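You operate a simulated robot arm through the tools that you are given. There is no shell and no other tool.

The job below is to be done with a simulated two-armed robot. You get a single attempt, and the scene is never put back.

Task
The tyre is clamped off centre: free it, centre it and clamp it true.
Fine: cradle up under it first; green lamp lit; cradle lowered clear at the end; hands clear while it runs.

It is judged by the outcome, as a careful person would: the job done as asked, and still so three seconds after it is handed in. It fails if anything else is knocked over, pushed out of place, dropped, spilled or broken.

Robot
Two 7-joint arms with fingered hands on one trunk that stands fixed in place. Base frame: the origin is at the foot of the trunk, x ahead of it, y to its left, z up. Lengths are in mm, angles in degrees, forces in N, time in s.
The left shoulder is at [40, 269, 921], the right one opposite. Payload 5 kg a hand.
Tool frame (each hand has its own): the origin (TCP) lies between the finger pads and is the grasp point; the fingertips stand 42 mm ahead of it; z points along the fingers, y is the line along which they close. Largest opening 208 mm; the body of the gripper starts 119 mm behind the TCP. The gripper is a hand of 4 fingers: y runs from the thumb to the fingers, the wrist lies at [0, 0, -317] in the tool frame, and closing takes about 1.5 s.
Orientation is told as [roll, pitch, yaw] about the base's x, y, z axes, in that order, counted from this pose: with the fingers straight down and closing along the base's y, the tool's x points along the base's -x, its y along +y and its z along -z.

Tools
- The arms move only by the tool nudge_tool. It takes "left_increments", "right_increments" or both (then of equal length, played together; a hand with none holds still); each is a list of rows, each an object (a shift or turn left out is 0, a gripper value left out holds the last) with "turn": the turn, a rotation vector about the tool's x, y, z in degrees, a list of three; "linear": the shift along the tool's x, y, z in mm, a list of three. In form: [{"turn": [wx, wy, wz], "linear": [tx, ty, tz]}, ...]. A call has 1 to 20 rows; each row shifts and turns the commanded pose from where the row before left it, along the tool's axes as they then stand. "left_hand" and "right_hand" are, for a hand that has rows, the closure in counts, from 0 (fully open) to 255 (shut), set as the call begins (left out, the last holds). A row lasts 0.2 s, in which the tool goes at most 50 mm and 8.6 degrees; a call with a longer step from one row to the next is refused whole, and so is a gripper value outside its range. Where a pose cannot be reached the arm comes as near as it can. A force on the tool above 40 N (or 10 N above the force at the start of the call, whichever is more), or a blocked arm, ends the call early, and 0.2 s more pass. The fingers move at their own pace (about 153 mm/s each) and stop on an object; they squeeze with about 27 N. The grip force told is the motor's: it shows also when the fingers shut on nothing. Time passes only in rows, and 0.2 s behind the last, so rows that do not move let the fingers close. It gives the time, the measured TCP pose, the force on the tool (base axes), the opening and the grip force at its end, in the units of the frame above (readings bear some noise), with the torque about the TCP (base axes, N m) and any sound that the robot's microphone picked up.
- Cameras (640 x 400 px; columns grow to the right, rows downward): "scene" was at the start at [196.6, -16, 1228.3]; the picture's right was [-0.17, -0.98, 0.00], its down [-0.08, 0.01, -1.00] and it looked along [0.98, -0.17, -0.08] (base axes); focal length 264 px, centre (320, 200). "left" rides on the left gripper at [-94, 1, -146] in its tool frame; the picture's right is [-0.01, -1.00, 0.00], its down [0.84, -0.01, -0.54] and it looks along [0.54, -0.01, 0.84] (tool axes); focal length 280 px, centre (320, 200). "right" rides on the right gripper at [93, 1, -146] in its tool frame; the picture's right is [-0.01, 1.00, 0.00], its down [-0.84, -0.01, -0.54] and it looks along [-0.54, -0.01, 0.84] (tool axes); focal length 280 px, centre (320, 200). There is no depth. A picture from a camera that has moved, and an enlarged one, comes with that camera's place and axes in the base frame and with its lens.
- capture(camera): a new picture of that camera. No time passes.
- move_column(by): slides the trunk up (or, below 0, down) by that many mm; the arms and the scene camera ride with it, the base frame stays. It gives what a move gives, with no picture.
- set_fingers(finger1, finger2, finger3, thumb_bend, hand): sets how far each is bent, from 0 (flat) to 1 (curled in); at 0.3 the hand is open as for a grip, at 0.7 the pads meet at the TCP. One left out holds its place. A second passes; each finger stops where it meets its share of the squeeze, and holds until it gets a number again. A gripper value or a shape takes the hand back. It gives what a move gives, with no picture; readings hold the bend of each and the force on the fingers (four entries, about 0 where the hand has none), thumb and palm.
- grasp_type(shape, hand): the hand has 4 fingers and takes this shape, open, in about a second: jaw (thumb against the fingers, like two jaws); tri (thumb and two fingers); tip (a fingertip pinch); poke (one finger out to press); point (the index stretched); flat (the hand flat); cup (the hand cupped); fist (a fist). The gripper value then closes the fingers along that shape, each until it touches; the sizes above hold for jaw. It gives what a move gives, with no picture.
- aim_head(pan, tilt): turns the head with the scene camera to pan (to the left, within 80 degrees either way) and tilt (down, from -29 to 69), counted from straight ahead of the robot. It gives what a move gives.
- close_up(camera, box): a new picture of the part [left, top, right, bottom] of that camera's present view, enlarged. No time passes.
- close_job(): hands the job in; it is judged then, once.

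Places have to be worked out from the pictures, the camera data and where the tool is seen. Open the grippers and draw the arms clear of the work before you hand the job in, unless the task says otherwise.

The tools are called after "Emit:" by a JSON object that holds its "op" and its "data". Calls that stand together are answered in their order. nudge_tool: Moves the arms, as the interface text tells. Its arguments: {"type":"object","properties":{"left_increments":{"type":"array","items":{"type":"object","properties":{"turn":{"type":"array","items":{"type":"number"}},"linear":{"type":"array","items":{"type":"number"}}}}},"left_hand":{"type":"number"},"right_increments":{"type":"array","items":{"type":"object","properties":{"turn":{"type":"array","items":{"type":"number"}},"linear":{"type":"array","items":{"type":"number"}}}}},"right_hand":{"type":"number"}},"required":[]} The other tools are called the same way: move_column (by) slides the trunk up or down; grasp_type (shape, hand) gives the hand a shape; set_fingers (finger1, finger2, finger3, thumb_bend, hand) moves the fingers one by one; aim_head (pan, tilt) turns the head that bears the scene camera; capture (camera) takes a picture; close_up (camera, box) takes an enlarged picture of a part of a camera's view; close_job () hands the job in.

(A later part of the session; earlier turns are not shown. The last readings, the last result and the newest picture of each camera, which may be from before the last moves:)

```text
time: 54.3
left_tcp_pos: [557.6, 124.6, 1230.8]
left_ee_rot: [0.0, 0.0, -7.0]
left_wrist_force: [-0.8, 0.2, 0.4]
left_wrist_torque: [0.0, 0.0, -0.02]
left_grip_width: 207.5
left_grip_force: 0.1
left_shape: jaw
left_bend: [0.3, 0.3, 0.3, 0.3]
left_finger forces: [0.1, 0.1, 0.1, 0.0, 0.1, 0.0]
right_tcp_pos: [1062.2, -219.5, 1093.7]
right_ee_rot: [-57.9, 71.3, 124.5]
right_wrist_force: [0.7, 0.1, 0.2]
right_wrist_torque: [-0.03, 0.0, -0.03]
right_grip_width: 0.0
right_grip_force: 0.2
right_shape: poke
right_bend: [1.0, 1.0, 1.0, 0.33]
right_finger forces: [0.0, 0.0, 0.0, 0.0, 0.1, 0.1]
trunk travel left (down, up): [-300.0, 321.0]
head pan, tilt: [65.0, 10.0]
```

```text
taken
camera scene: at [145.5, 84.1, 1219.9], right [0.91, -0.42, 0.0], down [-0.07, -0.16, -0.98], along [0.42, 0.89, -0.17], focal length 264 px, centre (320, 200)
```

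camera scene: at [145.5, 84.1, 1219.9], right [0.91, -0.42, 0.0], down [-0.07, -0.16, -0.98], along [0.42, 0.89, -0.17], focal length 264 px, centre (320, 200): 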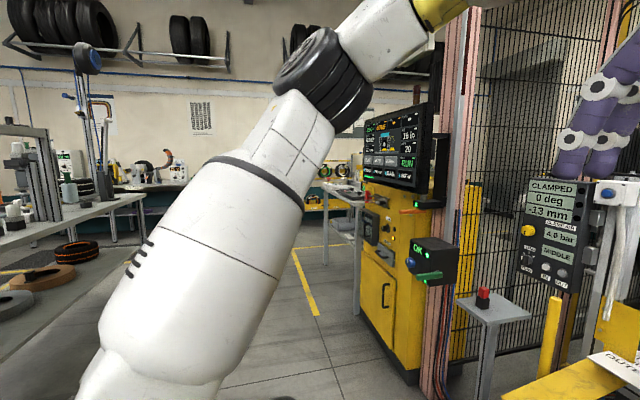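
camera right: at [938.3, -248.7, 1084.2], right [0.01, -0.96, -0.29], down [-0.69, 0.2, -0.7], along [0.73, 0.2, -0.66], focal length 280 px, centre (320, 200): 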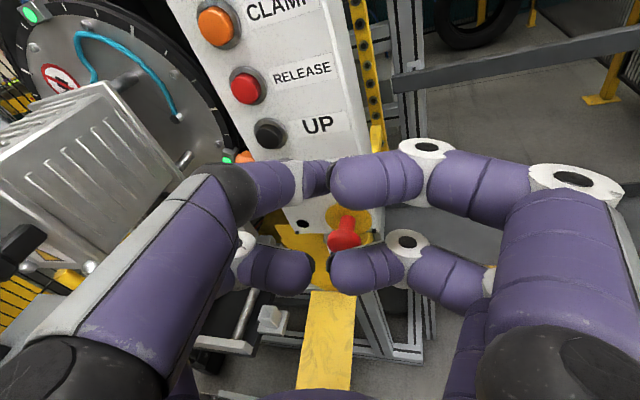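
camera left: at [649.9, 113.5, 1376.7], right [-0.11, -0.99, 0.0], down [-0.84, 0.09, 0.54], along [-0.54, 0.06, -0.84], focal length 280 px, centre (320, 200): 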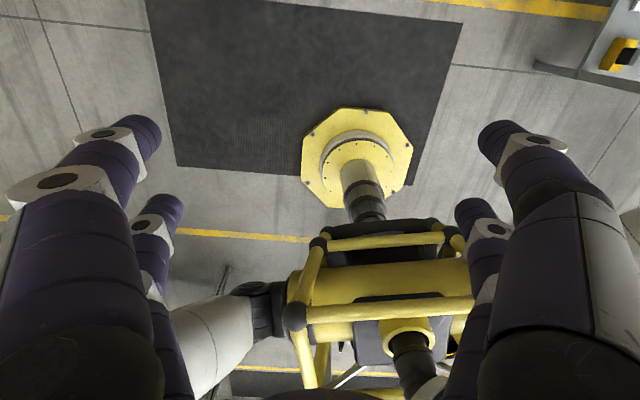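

The shoulder's second joint swings the upper arm in the horizontal plane and holds the elbow out at about y=-676. The best forward reach should come with arm and hand all level at shoulder height and the hand yawed about 20° left. I'll retract and set that orientation: level, yaw 22°, thumb up.

Emit:
{"op": "nudge_tool", "data": {"right_increments": [{"linear": [0, 0, -45]}, {"linear": [0, 0, -45]}, {"linear": [0, 0, -45]}, {"turn": [0, 0, 8.2]}, {"turn": [0, 0, 8.2]}, {"turn": [0, 0, 8.2]}, {"turn": [0, 0, 8.2]}, {"turn": [0, 0, 8.2]}, {"turn": [0, 0, 8.2]}, {"turn": [0, 0, 8.2]}, {"turn": [0, 0, 8.2]}, {"turn": [0, 0, 8.2]}, {"turn": [0, -6.0, -1.05]}, {"turn": [0, -6.0, -1.05]}, {"turn": [0, -6.0, -1.05]}, {"turn": [5, 0, 0]}, {"turn": [5, 0, 0]}, {"turn": [0, 0, 0]}]}}

Emit:
{"op": "move_column", "data": {"by": 40}}

```text
time: 58.1
left_tcp_pos: [556.6, 125.4, 1231.4]
left_ee_rot: [0.1, -0.1, -6.9]
left_wrist_force: [0.0, -0.5, -0.5]
left_wrist_torque: [-0.02, -0.01, 0.02]
left_grip_width: 207.7
left_grip_force: 0.2
left_shape: jaw
left_bend: [0.3, 0.3, 0.3, 0.3]
left_finger forces: [0.1, 0.0, 0.0, 0.1, 0.1, 0.0]
right_tcp_pos: [930.6, -225.8, 1118.0]
right_ee_rot: [-90.1, 0.1, 111.9]
right_wrist_force: [-1.6, -0.4, 0.5]
right_wrist_torque: [-0.03, -0.01, -0.02]
right_grip_width: 0.1
right_grip_force: 0.1
right_shape: poke
right_bend: [1.0, 1.0, 1.0, 0.33]
right_finger forces: [0.1, 0.1, 0.1, 0.0, 0.0, 0.1]
trunk travel left (down, up): [-300.0, 321.0]
head pan, tilt: [65.0, 10.0]
```

```text
time: 58.9
left_tcp_pos: [557.7, 124.8, 1270.5]
left_ee_rot: [-0.1, 0.0, -7.0]
left_wrist_force: [0.3, -0.2, -0.3]
left_wrist_torque: [0.01, 0.1, -0.01]
left_grip_width: 208.1
left_grip_force: 0.0
left_shape: jaw
left_bend: [0.3, 0.3, 0.3, 0.3]
left_finger forces: [0.0, 0.0, 0.0, 0.0, 0.0, 0.0]
right_tcp_pos: [930.9, -226.3, 1155.2]
right_ee_rot: [-89.9, 0.2, 111.9]
right_wrist_force: [0.6, 0.5, 0.5]
right_wrist_torque: [0.05, -0.07, 0.02]
right_grip_width: 0.0
right_grip_force: 0.1
right_shape: poke
right_bend: [1.0, 1.0, 1.0, 0.33]
right_finger forces: [0.0, 0.0, 0.0, 0.0, 0.1, 0.0]
trunk travel left (down, up): [-340.0, 281.0]
head pan, tilt: [65.0, 10.0]
```

Orientation is now exactly level, pointing 22° left. I'll go down to z≈957 and then advance to a stand-off at [1100, -175, 957].

Emit:
{"op": "nudge_tool", "data": {"right_increments": [{"linear": [0, 49.5, 0]}, {"linear": [0, 49.5, 0]}, {"linear": [0, 49.5, 0]}, {"linear": [0, 49.5, 0]}, {"linear": [4, 0, 44]}, {"linear": [4, 0, 44]}, {"linear": [4, 0, 44]}, {"linear": [4, 0, 44]}, {"linear": [0, 0, 0]}]}}

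Emit:
{"op": "aim_head", "data": {"pan": -60, "tilt": 15}}

Emit:
{"op": "capture", "data": {"camera": "scene"}}

Emit:
{"op": "aim_head", "data": {"pan": -15, "tilt": 15}}

Emit:
{"op": "capture", "data": {"camera": "scene"}}

```text
time: 60.9
left_tcp_pos: [557.4, 124.7, 1271.5]
left_ee_rot: [0.0, 0.0, -7.0]
left_wrist_force: [0.6, 0.6, -0.3]
left_wrist_torque: [0.0, -0.01, -0.01]
left_grip_width: 207.9
left_grip_force: 0.0
left_shape: jaw
left_bend: [0.3, 0.3, 0.3, 0.3]
left_finger forces: [0.1, 0.1, 0.0, 0.1, 0.0, 0.0]
right_tcp_pos: [1093.6, -189.9, 1055.7]
right_ee_rot: [-86.1, 0.1, 112.0]
right_wrist_force: [1.0, 0.1, -0.3]
right_wrist_torque: [0.0, -0.01, 0.01]
right_grip_width: 0.0
right_grip_force: 0.0
right_shape: poke
right_bend: [1.0, 1.0, 1.0, 0.33]
right_finger forces: [0.1, 0.0, 0.0, 0.1, 0.0, 0.0]
right hand out of reach, approached as far as the arm can: row 2, 3, 4, 7, 8
trunk travel left (down, up): [-340.0, 281.0]
head pan, tilt: [65.0, 10.0]
```

```text
time: 62.9
left_tcp_pos: [557.5, 124.5, 1271.9]
left_ee_rot: [0.0, 0.1, -7.0]
left_wrist_force: [-0.5, 0.3, 0.3]
left_wrist_torque: [-0.01, 0.0, 0.02]
left_grip_width: 207.8
left_grip_force: 0.1
left_shape: jaw
left_bend: [0.3, 0.3, 0.3, 0.3]
left_finger forces: [0.0, 0.1, 0.0, 0.1, 0.0, 0.0]
right_tcp_pos: [1092.7, -187.7, 1054.9]
right_ee_rot: [-86.2, 0.1, 112.1]
right_wrist_force: [0.1, 0.4, 0.0]
right_wrist_torque: [-0.04, -0.03, 0.02]
right_grip_width: 0.0
right_grip_force: 0.1
right_shape: poke
right_bend: [1.0, 1.0, 1.0, 0.33]
right_finger forces: [0.0, 0.0, 0.1, 0.0, 0.1, 0.0]
trunk travel left (down, up): [-340.0, 281.0]
head pan, tilt: [-60.0, 15.0]
```

```text
taken
camera scene: at [141.4, -81.0, 1253.9], right [-0.87, -0.5, 0.0], down [-0.13, 0.22, -0.97], along [0.48, -0.84, -0.26], focal length 264 px, centre (320, 200)
```

scene: 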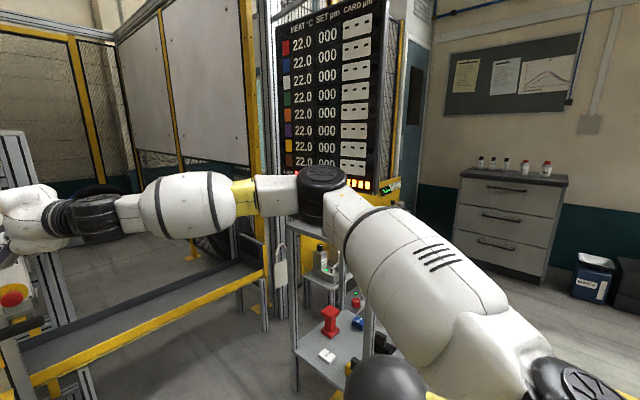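

```text
time: 64.1
left_tcp_pos: [557.9, 123.9, 1271.6]
left_ee_rot: [0.0, 0.1, -7.0]
left_wrist_force: [-0.4, 0.6, -0.5]
left_wrist_torque: [0.01, 0.01, 0.01]
left_grip_width: 208.0
left_grip_force: 0.0
left_shape: jaw
left_bend: [0.3, 0.3, 0.3, 0.3]
left_finger forces: [0.0, 0.0, 0.0, 0.1, 0.1, 0.0]
right_tcp_pos: [1092.9, -188.7, 1054.0]
right_ee_rot: [-86.2, 0.1, 112.2]
right_wrist_force: [-0.4, 0.3, 0.3]
right_wrist_torque: [0.01, -0.01, -0.01]
right_grip_width: 0.0
right_grip_force: 0.0
right_shape: poke
right_bend: [1.0, 1.0, 1.0, 0.33]
right_finger forces: [0.1, 0.1, 0.0, 0.1, 0.0, 0.0]
trunk travel left (down, up): [-340.0, 281.0]
head pan, tilt: [-15.0, 15.0]
```

```text
taken
camera scene: at [184.8, -24.4, 1253.9], right [-0.26, -0.97, 0.0], down [-0.25, 0.07, -0.97], along [0.93, -0.25, -0.26], focal length 264 px, centre (320, 200)
```

scene: 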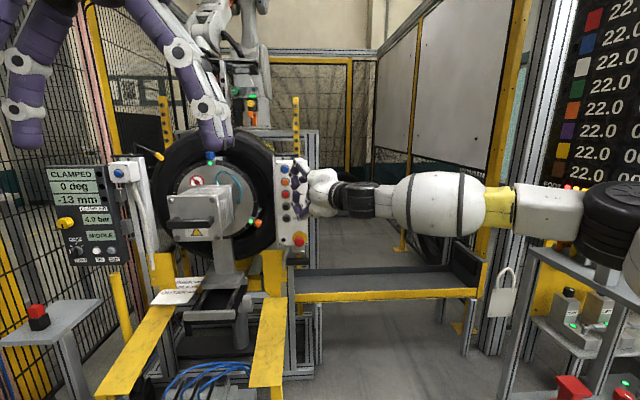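

Now it is clear: the arm cannot go lower than a little above shoulder height (the elbow sits about 110 mm above the shoulder). Lowering the trunk will bring the buttons into the good zone. I'll retract and raise the hand, then lower the trunk by 180 mm.

Emit:
{"op": "nudge_tool", "data": {"right_increments": [{"linear": [0, 0, -45]}, {"linear": [0, 0, -45]}, {"linear": [0, -45, 0]}, {"linear": [0, -45, 0]}, {"linear": [0, 0, 0]}]}}

Emit:
{"op": "move_column", "data": {"by": -180}}

Emit:
{"op": "capture", "data": {"camera": "scene"}}

```text
time: 65.3
left_tcp_pos: [557.5, 123.2, 1270.9]
left_ee_rot: [0.0, 0.2, -7.0]
left_wrist_force: [0.5, -0.6, 0.1]
left_wrist_torque: [0.0, 0.08, 0.0]
left_grip_width: 208.2
left_grip_force: 0.2
left_shape: jaw
left_bend: [0.3, 0.3, 0.3, 0.3]
left_finger forces: [0.1, 0.1, 0.1, 0.1, 0.0, 0.0]
right_tcp_pos: [1015.7, -219.8, 1148.5]
right_ee_rot: [-86.8, 0.1, 112.1]
right_wrist_force: [1.0, -0.1, -0.2]
right_wrist_torque: [0.05, -0.05, -0.01]
right_grip_width: 0.0
right_grip_force: 0.0
right_shape: poke
right_bend: [1.0, 1.0, 1.0, 0.33]
right_finger forces: [0.0, 0.1, 0.1, 0.2, 0.1, 0.0]
trunk travel left (down, up): [-340.0, 281.0]
head pan, tilt: [-15.0, 15.0]
```

```text
time: 67.3
left_tcp_pos: [555.6, 124.6, 1092.9]
left_ee_rot: [0.0, -0.1, -7.1]
left_wrist_force: [-1.0, 0.2, -0.2]
left_wrist_torque: [-0.04, -0.12, 0.01]
left_grip_width: 207.7
left_grip_force: 0.0
left_shape: jaw
left_bend: [0.3, 0.3, 0.3, 0.3]
left_finger forces: [0.1, 0.0, 0.1, 0.0, 0.0, 0.0]
right_tcp_pos: [1011.0, -220.5, 971.8]
right_ee_rot: [-87.0, 0.2, 112.0]
right_wrist_force: [-0.9, 0.5, 0.1]
right_wrist_torque: [-0.04, 0.07, 0.0]
right_grip_width: 0.1
right_grip_force: 0.1
right_shape: poke
right_bend: [1.0, 1.0, 1.0, 0.33]
right_finger forces: [0.1, 0.1, 0.0, 0.1, 0.0, 0.1]
trunk travel left (down, up): [-160.0, 461.0]
head pan, tilt: [-15.0, 15.0]
```

```text
taken
camera scene: at [258.5, -24.2, 1058.2], right [-0.26, -0.97, 0.0], down [-0.25, 0.07, -0.97], along [0.93, -0.25, -0.26], focal length 264 px, centre (320, 200)
```

scene: 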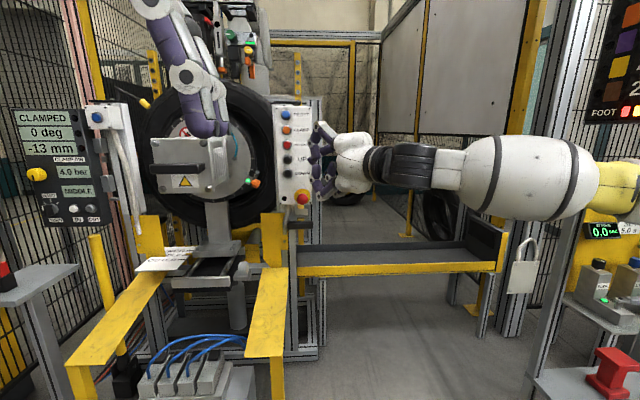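

The trunk also leans forward as it lowers, which helps. Now at [1011, -220, 972]; I'll advance to the stand-off, about [1102, -175, 959], with the tip 55 mm short of UP.

Emit:
{"op": "nudge_tool", "data": {"right_increments": [{"linear": [-2.8, 2.6, 34.1]}, {"linear": [-2.8, 2.6, 34.1]}, {"linear": [-2.8, 2.6, 34.1]}, {"linear": [0, 0, 0]}]}}

Emit:
{"op": "capture", "data": {"camera": "right"}}

Emit:
{"op": "close_up", "data": {"camera": "scene", "box": [260, 90, 380, 220]}}

```text
time: 68.3
left_tcp_pos: [557.5, 125.2, 1092.2]
left_ee_rot: [0.1, 0.0, -7.2]
left_wrist_force: [0.2, 0.2, 0.3]
left_wrist_torque: [-0.05, 0.03, -0.03]
left_grip_width: 207.8
left_grip_force: 0.1
left_shape: jaw
left_bend: [0.3, 0.3, 0.3, 0.3]
left_finger forces: [0.0, 0.0, 0.0, 0.0, 0.0, 0.1]
right_tcp_pos: [1103.7, -175.5, 956.2]
right_ee_rot: [-86.9, 0.1, 112.2]
right_wrist_force: [0.4, 0.6, 0.2]
right_wrist_torque: [0.01, 0.0, 0.0]
right_grip_width: 0.0
right_grip_force: 0.0
right_shape: poke
right_bend: [1.0, 1.0, 1.0, 0.33]
right_finger forces: [0.1, 0.1, 0.0, 0.0, 0.1, 0.0]
trunk travel left (down, up): [-160.0, 461.0]
head pan, tilt: [-15.0, 15.0]
```

```text
taken
camera right: at [1002.8, -317.1, 963.2], right [-0.06, -0.01, -1.0], down [-0.81, 0.58, 0.04], along [0.58, 0.82, -0.04], focal length 280 px, centre (320, 200)
```

right: 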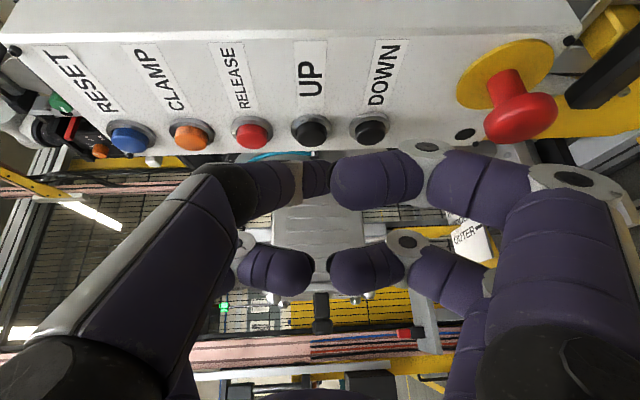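

```text
3.08 times, centred on (320, 155) of scene
camera zoom: at [259.2, -24.2, 1057.7], right [-0.26, -0.97, 0.0], down [-0.25, 0.07, -0.97], along [0.93, -0.25, -0.26], focal length 811 px, centre (320, 338)
```

zoom: 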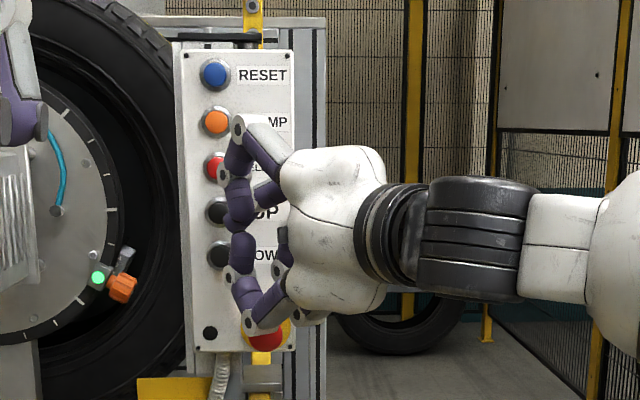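

Reached exactly with no limit, and the buttons project where expected (UP at z≈956). I'll step in so the tip is about 10 mm short of the UP cap, raising 5 mm to align.

Emit:
{"op": "nudge_tool", "data": {"right_increments": [{"linear": [5.6, -2.4, 13.9]}, {"linear": [5.6, -2.4, 13.9]}, {"linear": [5.6, -2.4, 13.9]}, {"linear": [0, 0, 0]}]}}

Emit:
{"op": "capture", "data": {"camera": "right"}}

Emit:
{"op": "close_up", "data": {"camera": "scene", "box": [260, 90, 380, 220]}}

```text
time: 69.3
left_tcp_pos: [555.6, 125.6, 1091.2]
left_ee_rot: [0.0, 0.0, -7.0]
left_wrist_force: [-1.3, -0.2, -0.7]
left_wrist_torque: [0.05, 0.0, -0.03]
left_grip_width: 207.9
left_grip_force: 0.0
left_shape: jaw
left_bend: [0.3, 0.3, 0.3, 0.3]
left_finger forces: [0.0, 0.0, 0.0, 0.0, 0.1, 0.0]
right_tcp_pos: [1144.7, -174.3, 961.6]
right_ee_rot: [-86.9, 0.1, 112.3]
right_wrist_force: [-15.4, 3.9, 2.1]
right_wrist_torque: [0.08, -0.08, 0.46]
right_grip_width: 0.0
right_grip_force: 0.0
right_shape: poke
right_bend: [1.0, 1.0, 1.0, 0.33]
right_finger forces: [0.0, 0.1, 0.1, 0.1, 16.3, 0.1]
right hand out of reach, approached as far as the arm can: row 3
trunk travel left (down, up): [-160.0, 461.0]
head pan, tilt: [-15.0, 15.0]
```

```text
taken
camera right: at [1044.9, -317.4, 967.6], right [-0.05, -0.01, -1.0], down [-0.82, 0.58, 0.04], along [0.58, 0.82, -0.04], focal length 280 px, centre (320, 200)
```

right: 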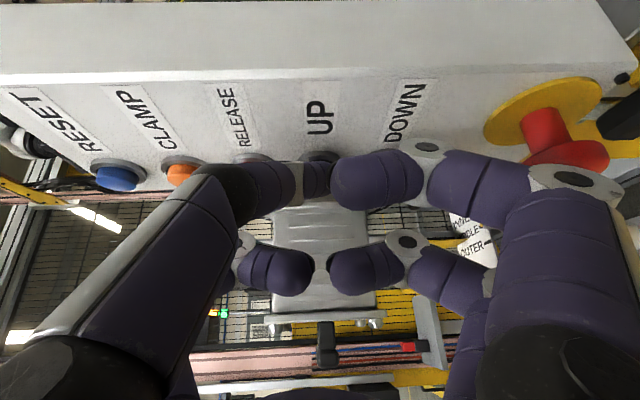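

```text
3.08 times, centred on (320, 155) of scene
camera zoom: at [258.5, -24.2, 1057.9], right [-0.26, -0.97, 0.0], down [-0.25, 0.07, -0.97], along [0.93, -0.25, -0.26], focal length 811 px, centre (320, 338)
```

zoom: 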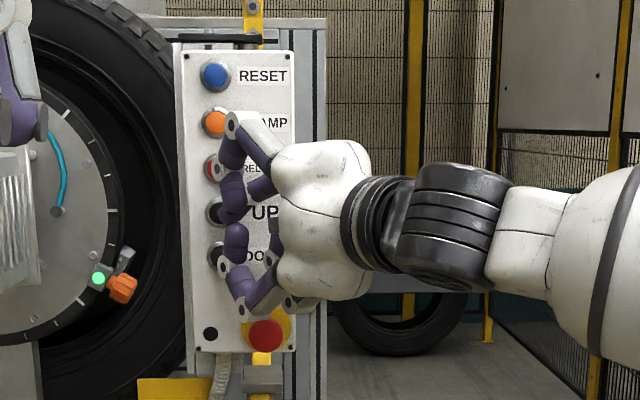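

There is contact: 15 N along x and 16 N on the thumb, so the tip is on the UP button. I'll look at the cradle and display now.

Emit:
{"op": "capture", "data": {"camera": "scene"}}

Emit:
{"op": "close_up", "data": {"camera": "scene", "box": [0, 90, 150, 240]}}

Emit:
{"op": "close_up", "data": {"camera": "scene", "box": [120, 180, 300, 360]}}

```text
taken
camera scene: at [258.5, -24.2, 1057.9], right [-0.26, -0.97, 0.0], down [-0.25, 0.07, -0.97], along [0.93, -0.25, -0.26], focal length 264 px, centre (320, 200)
```

scene: 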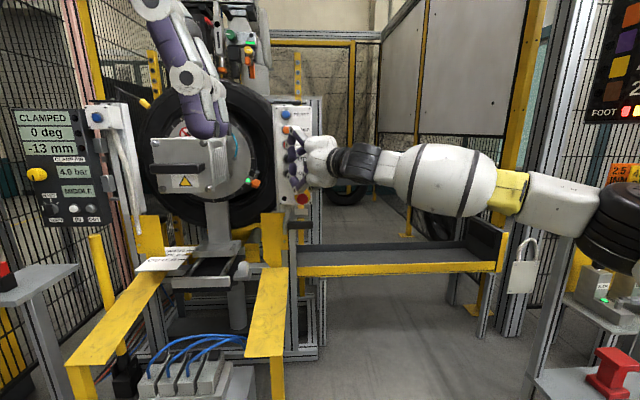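

```text
2.67 times, centred on (75, 165) of scene
camera zoom: at [258.5, -24.2, 1057.9], right [-0.26, -0.97, 0.0], down [-0.25, 0.07, -0.97], along [0.93, -0.25, -0.26], focal length 703 px, centre (973, 293)
```

zoom: 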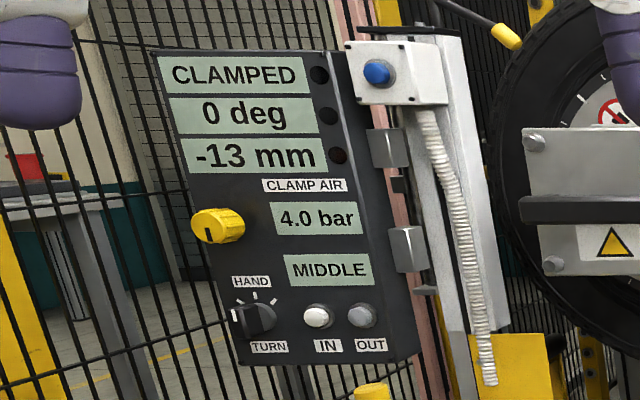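

```text
2.22 times, centred on (210, 270) of scene
camera zoom: at [258.5, -24.2, 1057.9], right [-0.26, -0.97, 0.0], down [-0.25, 0.07, -0.97], along [0.93, -0.25, -0.26], focal length 586 px, centre (564, 44)
```

zoom: 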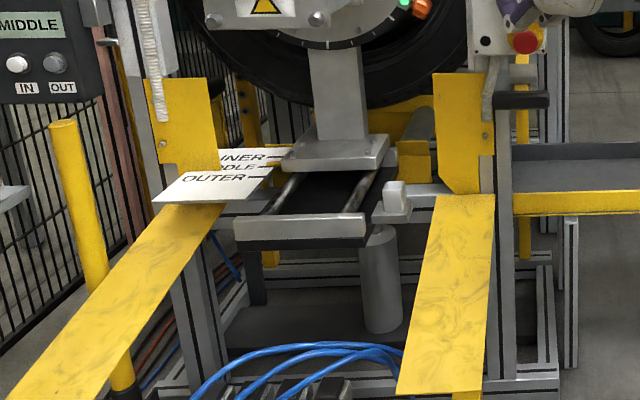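

The display is unchanged so far; the cradle (roller and yellow brackets under the tyre) is still low. I'll push 4 mm deeper, hold a second and check.

Emit:
{"op": "nudge_tool", "data": {"right_increments": [{"linear": [1.5, -0.2, 3.7]}, {"linear": [0, 0, 0]}, {"linear": [0, 0, 0]}, {"linear": [0, 0, 0]}, {"linear": [0, 0, 0]}]}}

Emit:
{"op": "close_up", "data": {"camera": "scene", "box": [120, 180, 300, 360]}}

Emit:
{"op": "close_up", "data": {"camera": "scene", "box": [0, 90, 150, 240]}}

Emit:
{"op": "close_up", "data": {"camera": "scene", "box": [260, 90, 380, 220]}}

```text
time: 70.5
left_tcp_pos: [556.5, 126.5, 1093.0]
left_ee_rot: [0.1, 0.0, -7.0]
left_wrist_force: [0.2, -0.3, 0.3]
left_wrist_torque: [0.02, -0.03, 0.02]
left_grip_width: 207.9
left_grip_force: 0.1
left_shape: jaw
left_bend: [0.3, 0.3, 0.3, 0.3]
left_finger forces: [0.0, 0.0, 0.0, 0.1, 0.0, 0.0]
right_tcp_pos: [1144.7, -175.0, 959.5]
right_ee_rot: [-86.9, 0.1, 112.1]
right_wrist_force: [-16.9, 8.8, 3.9]
right_wrist_torque: [0.11, -0.09, 0.65]
right_grip_width: 0.0
right_grip_force: 0.0
right_shape: poke
right_bend: [1.0, 1.0, 1.0, 0.33]
right_finger forces: [0.0, 0.1, 0.1, 0.1, 18.4, 0.0]
right hand out of reach, approached as far as the arm can: row 1
trunk travel left (down, up): [-160.0, 461.0]
head pan, tilt: [-15.0, 15.0]
```

```text
2.22 times, centred on (210, 270) of scene
camera zoom: at [258.4, -23.8, 1057.8], right [-0.26, -0.97, 0.0], down [-0.25, 0.07, -0.97], along [0.93, -0.25, -0.26], focal length 586 px, centre (564, 44)
```

zoom: 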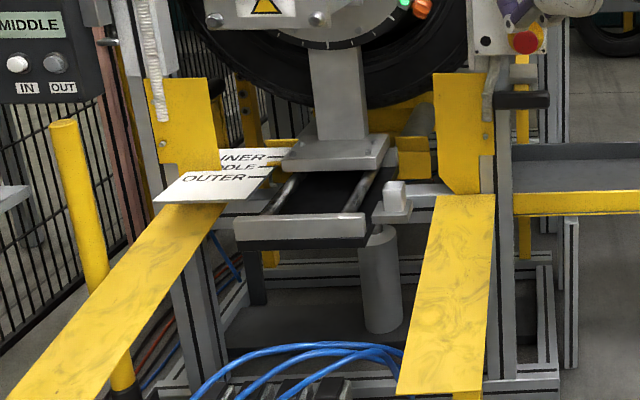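

```text
2.67 times, centred on (75, 165) of scene
camera zoom: at [258.4, -23.8, 1057.8], right [-0.26, -0.97, 0.0], down [-0.25, 0.07, -0.97], along [0.93, -0.25, -0.26], focal length 703 px, centre (973, 293)
```

zoom: 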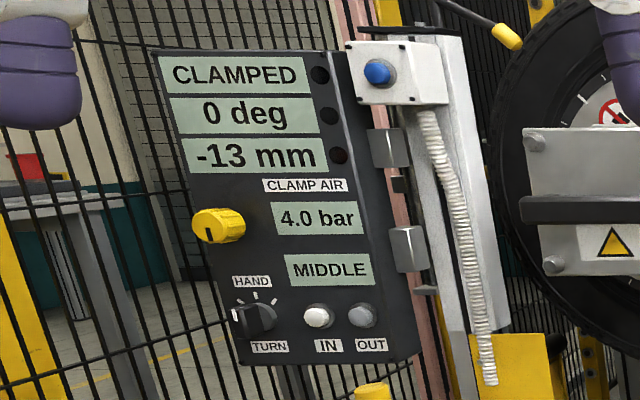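

```text
3.08 times, centred on (320, 155) of scene
camera zoom: at [258.4, -23.8, 1057.8], right [-0.26, -0.97, 0.0], down [-0.25, 0.07, -0.97], along [0.93, -0.25, -0.26], focal length 811 px, centre (320, 338)
```

zoom: 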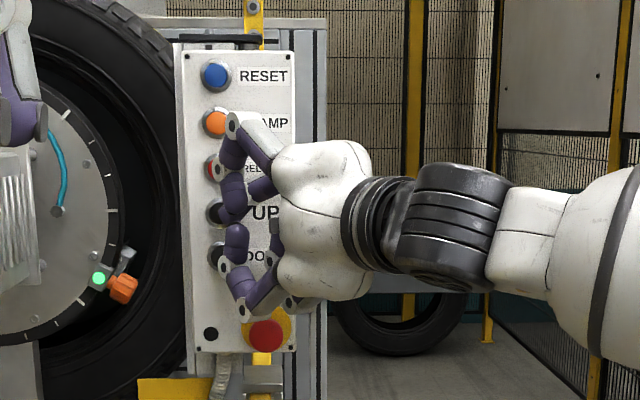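

The roller under the tyre seems to have shifted between the two pictures. I'll enlarge that area.

Emit:
{"op": "close_up", "data": {"camera": "scene", "box": [195, 190, 285, 260]}}

Emit:
{"op": "nudge_tool", "data": {"right_increments": [{"linear": [0, 0, 0]}, {"linear": [0, 0, 0]}, {"linear": [0, 0, 0]}]}}

Emit:
{"op": "close_up", "data": {"camera": "scene", "box": [195, 190, 285, 260]}}

```text
5.71 times, centred on (240, 225) of scene
camera zoom: at [258.4, -23.8, 1057.8], right [-0.26, -0.97, 0.0], down [-0.25, 0.07, -0.97], along [0.93, -0.25, -0.26], focal length 1507 px, centre (777, 57)
```

zoom: 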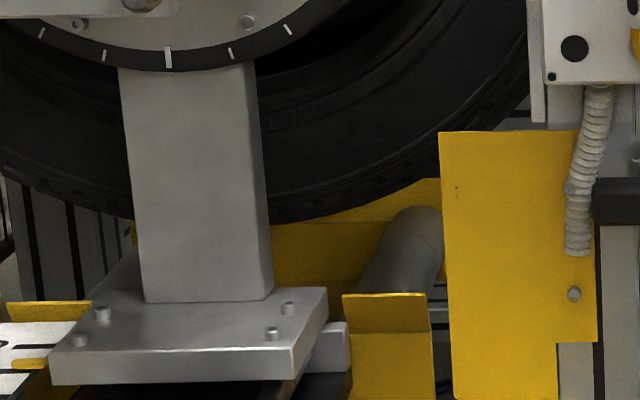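

```text
time: 71.3
left_tcp_pos: [556.7, 124.8, 1091.5]
left_ee_rot: [0.0, 0.0, -6.9]
left_wrist_force: [0.1, -0.2, 0.0]
left_wrist_torque: [0.0, 0.02, -0.01]
left_grip_width: 207.9
left_grip_force: 0.0
left_shape: jaw
left_bend: [0.3, 0.3, 0.3, 0.3]
left_finger forces: [0.0, 0.0, 0.0, 0.1, 0.0, 0.0]
right_tcp_pos: [1146.4, -175.5, 960.1]
right_ee_rot: [-86.9, 0.1, 112.2]
right_wrist_force: [-18.5, 9.9, 3.8]
right_wrist_torque: [0.09, -0.07, 0.72]
right_grip_width: 0.0
right_grip_force: 0.0
right_shape: poke
right_bend: [1.0, 1.0, 1.0, 0.33]
right_finger forces: [0.1, 0.1, 0.0, 0.1, 19.7, 0.1]
trunk travel left (down, up): [-160.0, 461.0]
head pan, tilt: [-15.0, 15.0]
```

```text
5.71 times, centred on (240, 225) of scene
camera zoom: at [258.4, -23.8, 1057.8], right [-0.26, -0.97, 0.0], down [-0.25, 0.07, -0.97], along [0.93, -0.25, -0.26], focal length 1507 px, centre (777, 57)
```

zoom: 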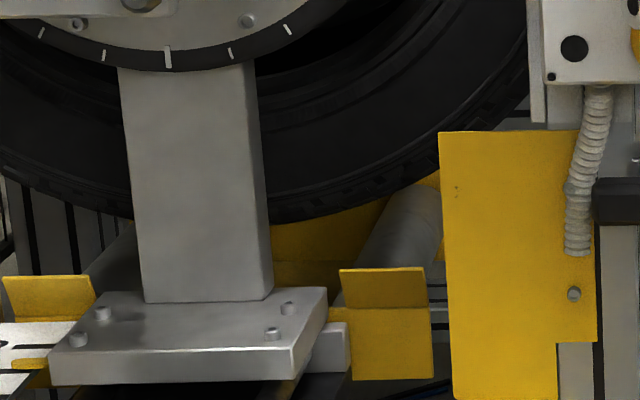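

The cradle is rising while UP is held (its yellow bracket moved up), so it jogs. I'll keep holding in short bursts and watch for it to come under the tyre.

Emit:
{"op": "nudge_tool", "data": {"right_increments": [{"linear": [0, 0, 0]}, {"linear": [0, 0, 0]}]}}

Emit:
{"op": "close_up", "data": {"camera": "scene", "box": [195, 190, 285, 260]}}

Emit:
{"op": "close_up", "data": {"camera": "scene", "box": [0, 90, 150, 240]}}

```text
time: 71.9
left_tcp_pos: [557.0, 125.9, 1091.9]
left_ee_rot: [0.0, -0.1, -6.9]
left_wrist_force: [0.1, -0.1, 0.4]
left_wrist_torque: [0.0, -0.02, 0.0]
left_grip_width: 207.8
left_grip_force: 0.1
left_shape: jaw
left_bend: [0.3, 0.3, 0.3, 0.3]
left_finger forces: [0.0, 0.0, 0.0, 0.0, 0.1, 0.0]
right_tcp_pos: [1144.5, -175.2, 959.8]
right_ee_rot: [-86.9, 0.2, 112.2]
right_wrist_force: [-18.7, 10.4, 2.5]
right_wrist_torque: [0.12, -0.03, 0.75]
right_grip_width: 0.1
right_grip_force: 0.1
right_shape: poke
right_bend: [1.0, 1.0, 1.0, 0.33]
right_finger forces: [0.0, 0.1, 0.0, 0.0, 20.1, 0.0]
trunk travel left (down, up): [-160.0, 461.0]
head pan, tilt: [-15.0, 15.0]
```

```text
5.71 times, centred on (240, 225) of scene
camera zoom: at [258.4, -23.8, 1057.8], right [-0.26, -0.97, 0.0], down [-0.25, 0.07, -0.97], along [0.93, -0.25, -0.26], focal length 1507 px, centre (777, 57)
```

zoom: 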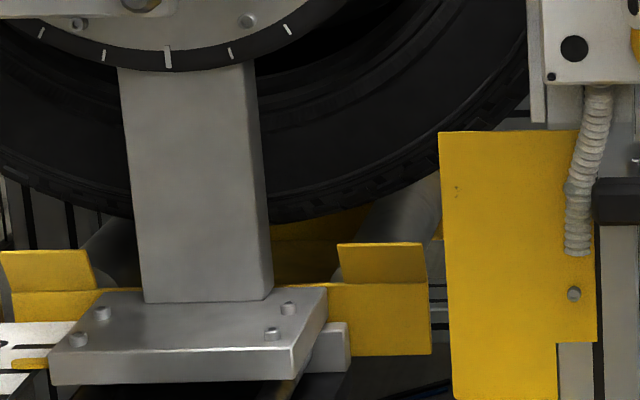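

```text
2.67 times, centred on (75, 165) of scene
camera zoom: at [258.4, -23.8, 1057.8], right [-0.26, -0.97, 0.0], down [-0.25, 0.07, -0.97], along [0.93, -0.25, -0.26], focal length 703 px, centre (973, 293)
```

zoom: 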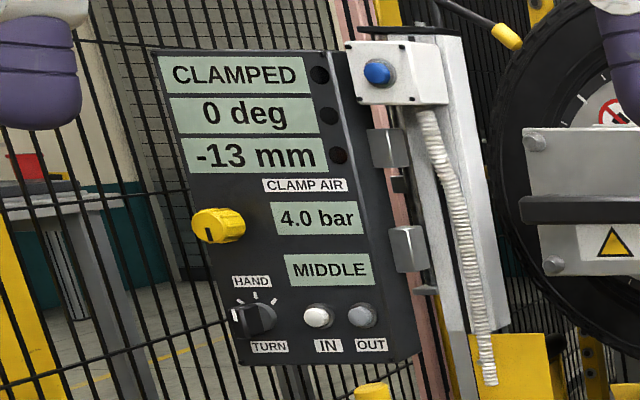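

It is rising about 25 px per burst. I'll continue in short bursts.

Emit:
{"op": "nudge_tool", "data": {"right_increments": [{"linear": [0, 0, 0]}, {"linear": [0, 0, 0]}]}}

Emit:
{"op": "close_up", "data": {"camera": "scene", "box": [195, 190, 285, 260]}}

Emit:
{"op": "close_up", "data": {"camera": "scene", "box": [0, 90, 150, 240]}}

```text
time: 72.5
left_tcp_pos: [556.7, 124.4, 1091.6]
left_ee_rot: [0.1, 0.0, -7.0]
left_wrist_force: [0.3, 0.1, -0.5]
left_wrist_torque: [0.03, 0.02, -0.01]
left_grip_width: 208.0
left_grip_force: 0.1
left_shape: jaw
left_bend: [0.3, 0.3, 0.3, 0.3]
left_finger forces: [0.1, 0.0, 0.0, 0.1, 0.0, 0.1]
right_tcp_pos: [1145.5, -176.5, 958.9]
right_ee_rot: [-87.0, 0.1, 112.1]
right_wrist_force: [-18.2, 10.9, 3.2]
right_wrist_torque: [0.08, -0.02, 0.74]
right_grip_width: 0.0
right_grip_force: 0.1
right_shape: poke
right_bend: [1.0, 1.0, 1.0, 0.33]
right_finger forces: [0.1, 0.0, 0.0, 0.1, 20.2, 0.1]
trunk travel left (down, up): [-160.0, 461.0]
head pan, tilt: [-15.0, 15.0]
```

```text
5.71 times, centred on (240, 225) of scene
camera zoom: at [258.4, -23.8, 1057.8], right [-0.26, -0.97, 0.0], down [-0.25, 0.07, -0.97], along [0.93, -0.25, -0.26], focal length 1507 px, centre (777, 57)
```

zoom: 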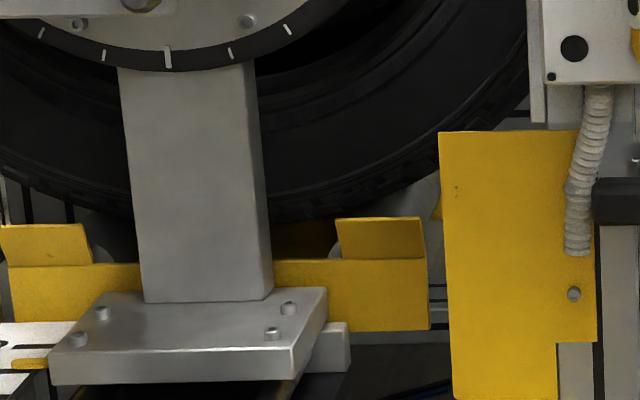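

```text
2.67 times, centred on (75, 165) of scene
camera zoom: at [258.4, -23.8, 1057.8], right [-0.26, -0.97, 0.0], down [-0.25, 0.07, -0.97], along [0.93, -0.25, -0.26], focal length 703 px, centre (973, 293)
```

zoom: 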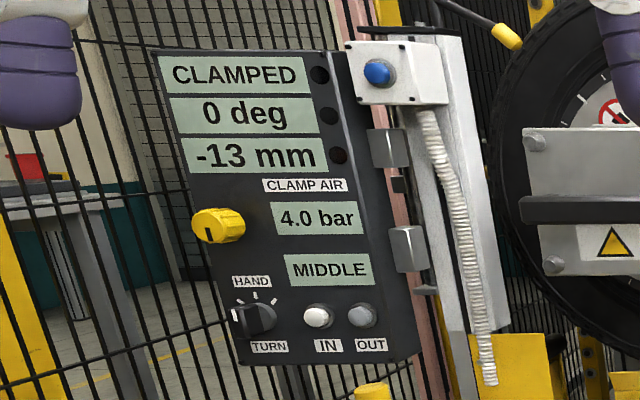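

The cradle is nearing the tread. I'll use a shorter burst now and check for sounds or a change on the display.

Emit:
{"op": "nudge_tool", "data": {"right_increments": [{"linear": [0, 0, 0]}]}}

Emit:
{"op": "close_up", "data": {"camera": "scene", "box": [195, 190, 285, 260]}}

Emit:
{"op": "capture", "data": {"camera": "scene"}}

```text
time: 72.9
left_tcp_pos: [556.0, 125.3, 1091.3]
left_ee_rot: [0.0, 0.0, -7.1]
left_wrist_force: [0.6, -0.7, 1.1]
left_wrist_torque: [0.03, 0.03, -0.03]
left_grip_width: 208.0
left_grip_force: 0.0
left_shape: jaw
left_bend: [0.3, 0.3, 0.3, 0.3]
left_finger forces: [0.0, 0.1, 0.0, 0.1, 0.0, 0.0]
right_tcp_pos: [1144.8, -175.7, 959.1]
right_ee_rot: [-86.9, 0.1, 112.1]
right_wrist_force: [-17.5, 10.7, 2.2]
right_wrist_torque: [0.1, 0.01, 0.74]
right_grip_width: 0.0
right_grip_force: 0.1
right_shape: poke
right_bend: [1.0, 1.0, 1.0, 0.33]
right_finger forces: [0.0, 0.1, 0.0, 0.1, 20.4, 0.0]
trunk travel left (down, up): [-160.0, 461.0]
head pan, tilt: [-15.0, 15.0]
```

```text
5.71 times, centred on (240, 225) of scene
camera zoom: at [258.4, -23.8, 1057.8], right [-0.26, -0.97, 0.0], down [-0.25, 0.07, -0.97], along [0.93, -0.25, -0.26], focal length 1507 px, centre (777, 57)
```

zoom: 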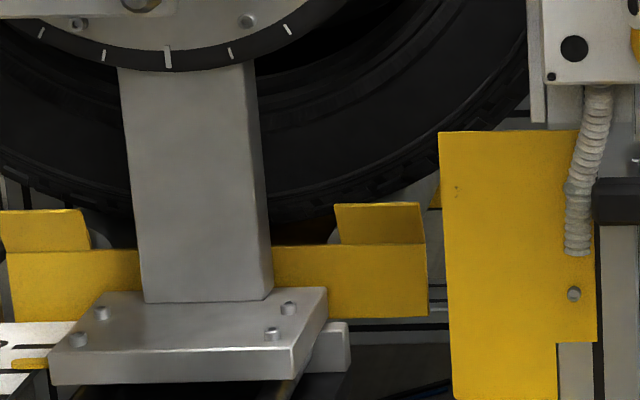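

```text
taken
camera scene: at [258.4, -23.8, 1057.8], right [-0.26, -0.97, 0.0], down [-0.25, 0.07, -0.97], along [0.93, -0.25, -0.26], focal length 264 px, centre (320, 200)
```

scene: 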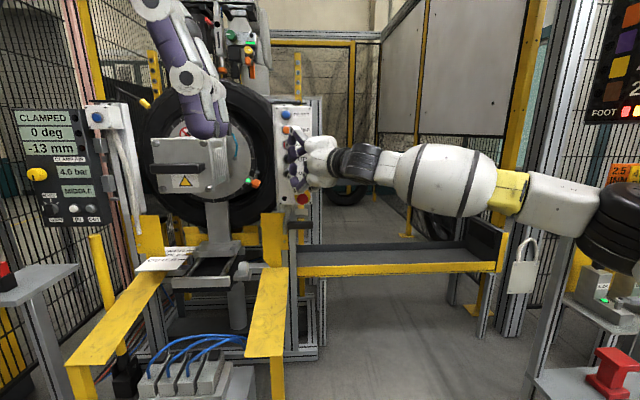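

No contact yet, moving about 15 px per burst. I'll continue with another short burst.

Emit:
{"op": "nudge_tool", "data": {"right_increments": [{"linear": [0, 0, 0]}]}}

Emit:
{"op": "close_up", "data": {"camera": "scene", "box": [195, 190, 285, 260]}}

Emit:
{"op": "close_up", "data": {"camera": "scene", "box": [0, 90, 150, 240]}}

```text
time: 73.3
left_tcp_pos: [556.3, 125.4, 1092.1]
left_ee_rot: [0.0, -0.1, -7.1]
left_wrist_force: [-0.1, -0.4, 0.0]
left_wrist_torque: [0.03, -0.02, -0.01]
left_grip_width: 207.8
left_grip_force: 0.0
left_shape: jaw
left_bend: [0.3, 0.3, 0.3, 0.3]
left_finger forces: [0.0, 0.0, 0.1, 0.0, 0.0, 0.1]
right_tcp_pos: [1145.4, -175.4, 959.9]
right_ee_rot: [-87.0, 0.1, 112.1]
right_wrist_force: [-18.7, 10.6, 1.9]
right_wrist_torque: [0.07, -0.05, 0.76]
right_grip_width: 0.0
right_grip_force: 0.1
right_shape: poke
right_bend: [1.0, 1.0, 1.0, 0.33]
right_finger forces: [0.0, 0.0, 0.1, 0.1, 20.6, 0.1]
trunk travel left (down, up): [-160.0, 461.0]
head pan, tilt: [-15.0, 15.0]
```

```text
5.71 times, centred on (240, 225) of scene
camera zoom: at [258.4, -23.8, 1057.8], right [-0.26, -0.97, 0.0], down [-0.25, 0.07, -0.97], along [0.93, -0.25, -0.26], focal length 1507 px, centre (777, 57)
```

zoom: 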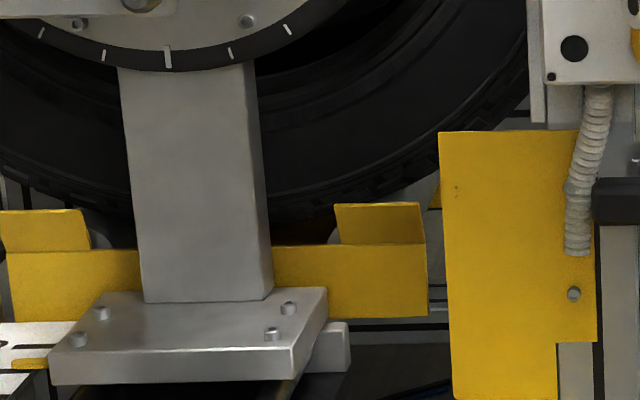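

```text
2.67 times, centred on (75, 165) of scene
camera zoom: at [258.4, -23.8, 1057.8], right [-0.26, -0.97, 0.0], down [-0.25, 0.07, -0.97], along [0.93, -0.25, -0.26], focal length 703 px, centre (973, 293)
```

zoom: 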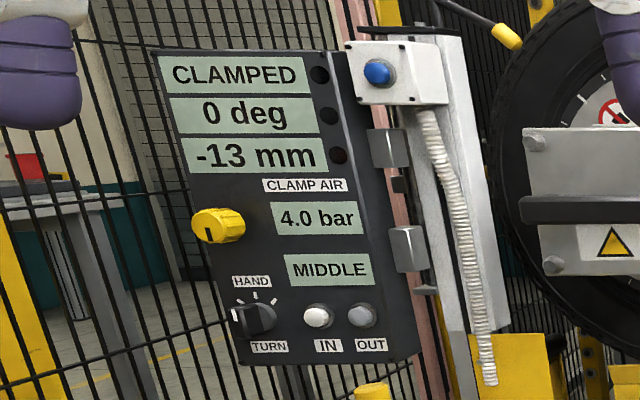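

The cradle has stopped, unchanged between bursts, so it is up against the tyre. I'll back the finger off UP and rise 50 mm to stand in front of RELEASE.

Emit:
{"op": "nudge_tool", "data": {"right_increments": [{"linear": [-11.2, 1.4, -27.8]}, {"linear": [0, -25, -1.3]}, {"linear": [0, -25, -1.3]}, {"linear": [0, 0, 0]}]}}

Emit:
{"op": "capture", "data": {"camera": "right"}}

Emit:
{"op": "close_up", "data": {"camera": "scene", "box": [120, 80, 360, 260]}}

```text
time: 74.3
left_tcp_pos: [558.6, 125.1, 1090.7]
left_ee_rot: [0.0, 0.2, -6.9]
left_wrist_force: [0.3, 0.1, 0.0]
left_wrist_torque: [-0.01, 0.03, -0.04]
left_grip_width: 208.0
left_grip_force: 0.1
left_shape: jaw
left_bend: [0.3, 0.3, 0.3, 0.3]
left_finger forces: [0.1, 0.0, 0.0, 0.0, 0.0, 0.0]
right_tcp_pos: [1116.0, -179.4, 1006.2]
right_ee_rot: [-86.8, 0.1, 112.1]
right_wrist_force: [-0.5, 0.3, -1.2]
right_wrist_torque: [-0.01, -0.04, 0.01]
right_grip_width: 0.1
right_grip_force: 0.1
right_shape: poke
right_bend: [1.0, 1.0, 1.0, 0.33]
right_finger forces: [0.0, 0.0, 0.0, 0.0, 0.0, 0.0]
trunk travel left (down, up): [-160.0, 461.0]
head pan, tilt: [-15.0, 15.0]
```

```text
taken
camera right: at [1016.6, -320.9, 1014.3], right [-0.06, -0.01, -1.0], down [-0.81, 0.58, 0.04], along [0.58, 0.82, -0.04], focal length 280 px, centre (320, 200)
```

right: 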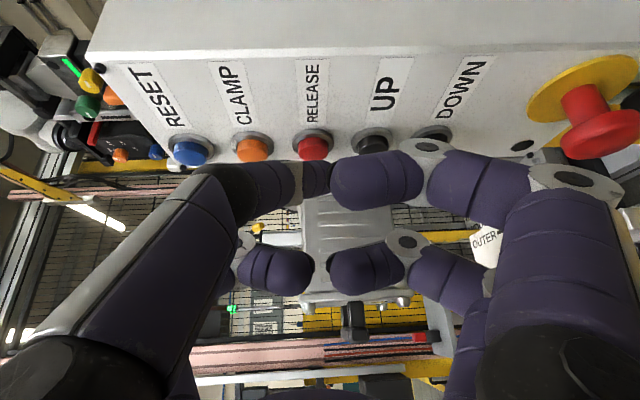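

```text
2.22 times, centred on (240, 170) of scene
camera zoom: at [259.6, -24.3, 1057.2], right [-0.26, -0.97, 0.0], down [-0.25, 0.07, -0.97], along [0.93, -0.25, -0.26], focal length 586 px, centre (498, 267)
```

zoom: 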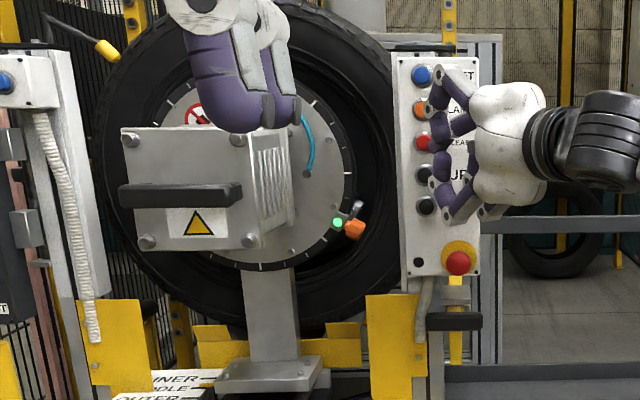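

RELEASE is centred at the same image position UP had before its press. The cradle has stayed up against the tyre, so I'll press RELEASE briefly and back off.

Emit:
{"op": "nudge_tool", "data": {"right_increments": [{"linear": [2.65, -2.6, 11.8]}, {"linear": [2.65, -2.6, 11.8]}, {"linear": [3.4, -0.4, 8.3]}, {"linear": [0, 0, 0]}]}}

Emit:
{"op": "close_up", "data": {"camera": "scene", "box": [0, 90, 150, 240]}}

Emit:
{"op": "close_up", "data": {"camera": "scene", "box": [120, 80, 360, 260]}}

```text
time: 75.3
left_tcp_pos: [557.0, 124.7, 1090.7]
left_ee_rot: [0.0, 0.0, -6.9]
left_wrist_force: [-0.7, -0.3, -0.3]
left_wrist_torque: [0.01, 0.02, 0.01]
left_grip_width: 207.9
left_grip_force: 0.1
left_shape: jaw
left_bend: [0.3, 0.3, 0.3, 0.3]
left_finger forces: [0.0, 0.0, 0.0, 0.1, 0.1, 0.1]
right_tcp_pos: [1138.6, -186.3, 1008.2]
right_ee_rot: [-86.7, 0.1, 112.1]
right_wrist_force: [0.3, 0.3, 0.0]
right_wrist_torque: [0.01, 0.01, -0.01]
right_grip_width: 0.0
right_grip_force: 0.0
right_shape: poke
right_bend: [1.0, 1.0, 1.0, 0.33]
right_finger forces: [0.0, 0.0, 0.0, 0.0, 0.0, 0.0]
right hand out of reach, approached as far as the arm can: row 2, 3
trunk travel left (down, up): [-160.0, 461.0]
head pan, tilt: [-15.0, 15.0]
```

```text
2.67 times, centred on (75, 165) of scene
camera zoom: at [259.3, -24.3, 1057.5], right [-0.26, -0.97, 0.0], down [-0.25, 0.07, -0.97], along [0.93, -0.25, -0.26], focal length 703 px, centre (973, 293)
```

zoom: 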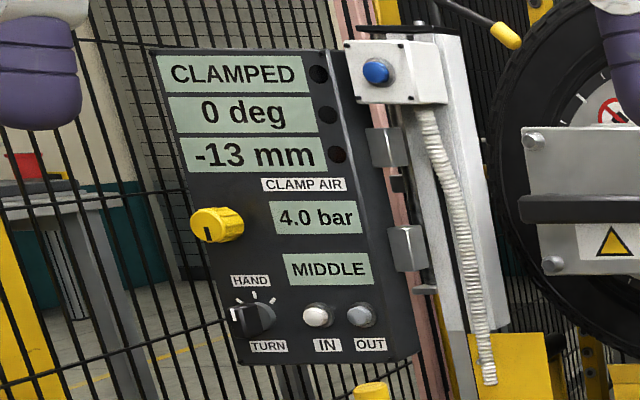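

```text
2.22 times, centred on (240, 170) of scene
camera zoom: at [259.3, -24.3, 1057.5], right [-0.26, -0.97, 0.0], down [-0.25, 0.07, -0.97], along [0.93, -0.25, -0.26], focal length 586 px, centre (498, 267)
```

zoom: 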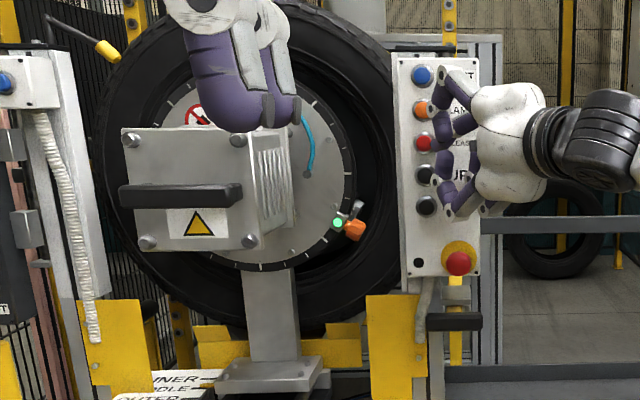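

RELEASE is just beyond reach here ([1139, -186, 1008], no contact). Lowering the trunk leans the shoulders forward and gains reach, so I'll back off, lower another 100 mm, and bring the hand back up.

Emit:
{"op": "nudge_tool", "data": {"right_increments": [{"linear": [-15, 1.4, -37]}, {"linear": [0, 0, 0]}]}}

Emit:
{"op": "move_column", "data": {"by": -100}}

Emit:
{"op": "capture", "data": {"camera": "scene"}}

```text
time: 75.9
left_tcp_pos: [557.7, 125.6, 1090.8]
left_ee_rot: [0.0, 0.1, -7.0]
left_wrist_force: [1.0, -0.3, 0.2]
left_wrist_torque: [0.0, 0.07, -0.01]
left_grip_width: 207.8
left_grip_force: 0.1
left_shape: jaw
left_bend: [0.3, 0.3, 0.3, 0.3]
left_finger forces: [0.0, 0.0, 0.0, 0.0, 0.1, 0.0]
right_tcp_pos: [1099.0, -186.1, 1007.0]
right_ee_rot: [-86.9, 0.0, 112.1]
right_wrist_force: [-0.1, -0.8, 0.0]
right_wrist_torque: [0.04, -0.04, -0.01]
right_grip_width: 0.0
right_grip_force: 0.2
right_shape: poke
right_bend: [1.0, 1.0, 1.0, 0.33]
right_finger forces: [0.0, 0.0, 0.0, 0.1, 0.0, 0.1]
trunk travel left (down, up): [-160.0, 461.0]
head pan, tilt: [-15.0, 15.0]
```

```text
time: 77.2
left_tcp_pos: [554.6, 124.7, 993.6]
left_ee_rot: [0.0, -0.1, -7.1]
left_wrist_force: [-2.8, -0.7, 1.5]
left_wrist_torque: [0.01, -0.13, -0.01]
left_grip_width: 208.0
left_grip_force: 0.1
left_shape: jaw
left_bend: [0.3, 0.3, 0.3, 0.3]
left_finger forces: [0.1, 0.1, 0.0, 0.0, 0.1, 0.0]
right_tcp_pos: [1095.8, -184.8, 913.5]
right_ee_rot: [-87.2, 0.2, 112.1]
right_wrist_force: [-0.8, 0.2, 0.7]
right_wrist_torque: [-0.07, 0.2, -0.07]
right_grip_width: 0.0
right_grip_force: 0.1
right_shape: poke
right_bend: [1.0, 1.0, 1.0, 0.33]
right_finger forces: [0.0, 0.0, 0.1, 0.0, 0.1, 0.0]
trunk travel left (down, up): [-60.0, 561.0]
head pan, tilt: [-15.0, 15.0]
```

```text
taken
camera scene: at [321.5, -24.2, 939.1], right [-0.26, -0.97, 0.0], down [-0.25, 0.07, -0.97], along [0.93, -0.25, -0.26], focal length 264 px, centre (320, 200)
```

scene: 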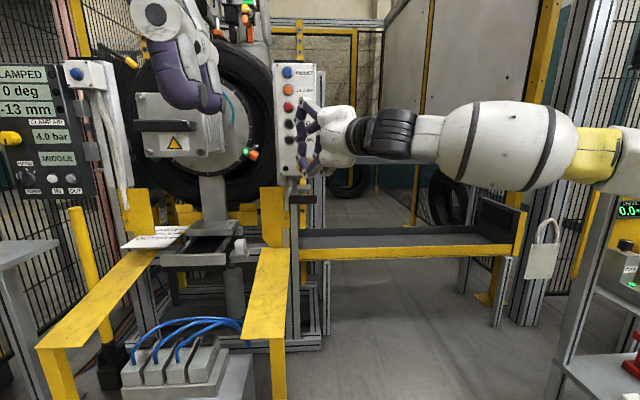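

The camera moved forward another 60 mm, so the shoulders are nearer the machine. I'll raise the hand 96 mm and move in front of RELEASE.

Emit:
{"op": "nudge_tool", "data": {"right_increments": [{"linear": [0, -48, -2.5]}, {"linear": [0, -48, -2.5]}, {"linear": [4.4, -1.7, 34.9]}, {"linear": [0, 0, 0]}]}}

Emit:
{"op": "capture", "data": {"camera": "right"}}

```text
time: 78.2
left_tcp_pos: [554.8, 124.3, 994.5]
left_ee_rot: [0.0, -0.2, -7.1]
left_wrist_force: [-1.1, 1.2, 0.8]
left_wrist_torque: [-0.07, -0.24, 0.01]
left_grip_width: 208.3
left_grip_force: 0.0
left_shape: jaw
left_bend: [0.3, 0.3, 0.3, 0.3]
left_finger forces: [0.0, 0.0, 0.1, 0.1, 0.0, 0.0]
right_tcp_pos: [1133.3, -184.2, 1010.5]
right_ee_rot: [-87.1, 0.2, 112.1]
right_wrist_force: [-1.5, -0.1, 3.2]
right_wrist_torque: [-0.12, 0.32, -0.14]
right_grip_width: 0.0
right_grip_force: 0.1
right_shape: poke
right_bend: [1.0, 1.0, 1.0, 0.33]
right_finger forces: [0.0, 0.1, 0.0, 0.1, 0.0, 0.0]
right hand out of reach, approached as far as the arm can: row 3
trunk travel left (down, up): [-60.0, 561.0]
head pan, tilt: [-15.0, 15.0]
```

```text
taken
camera right: at [1031.9, -326.6, 1017.0], right [-0.05, -0.01, -1.0], down [-0.82, 0.58, 0.04], along [0.58, 0.82, -0.04], focal length 280 px, centre (320, 200)
```

right: 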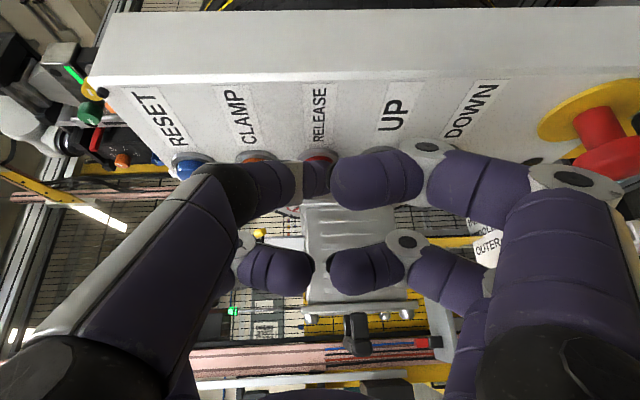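

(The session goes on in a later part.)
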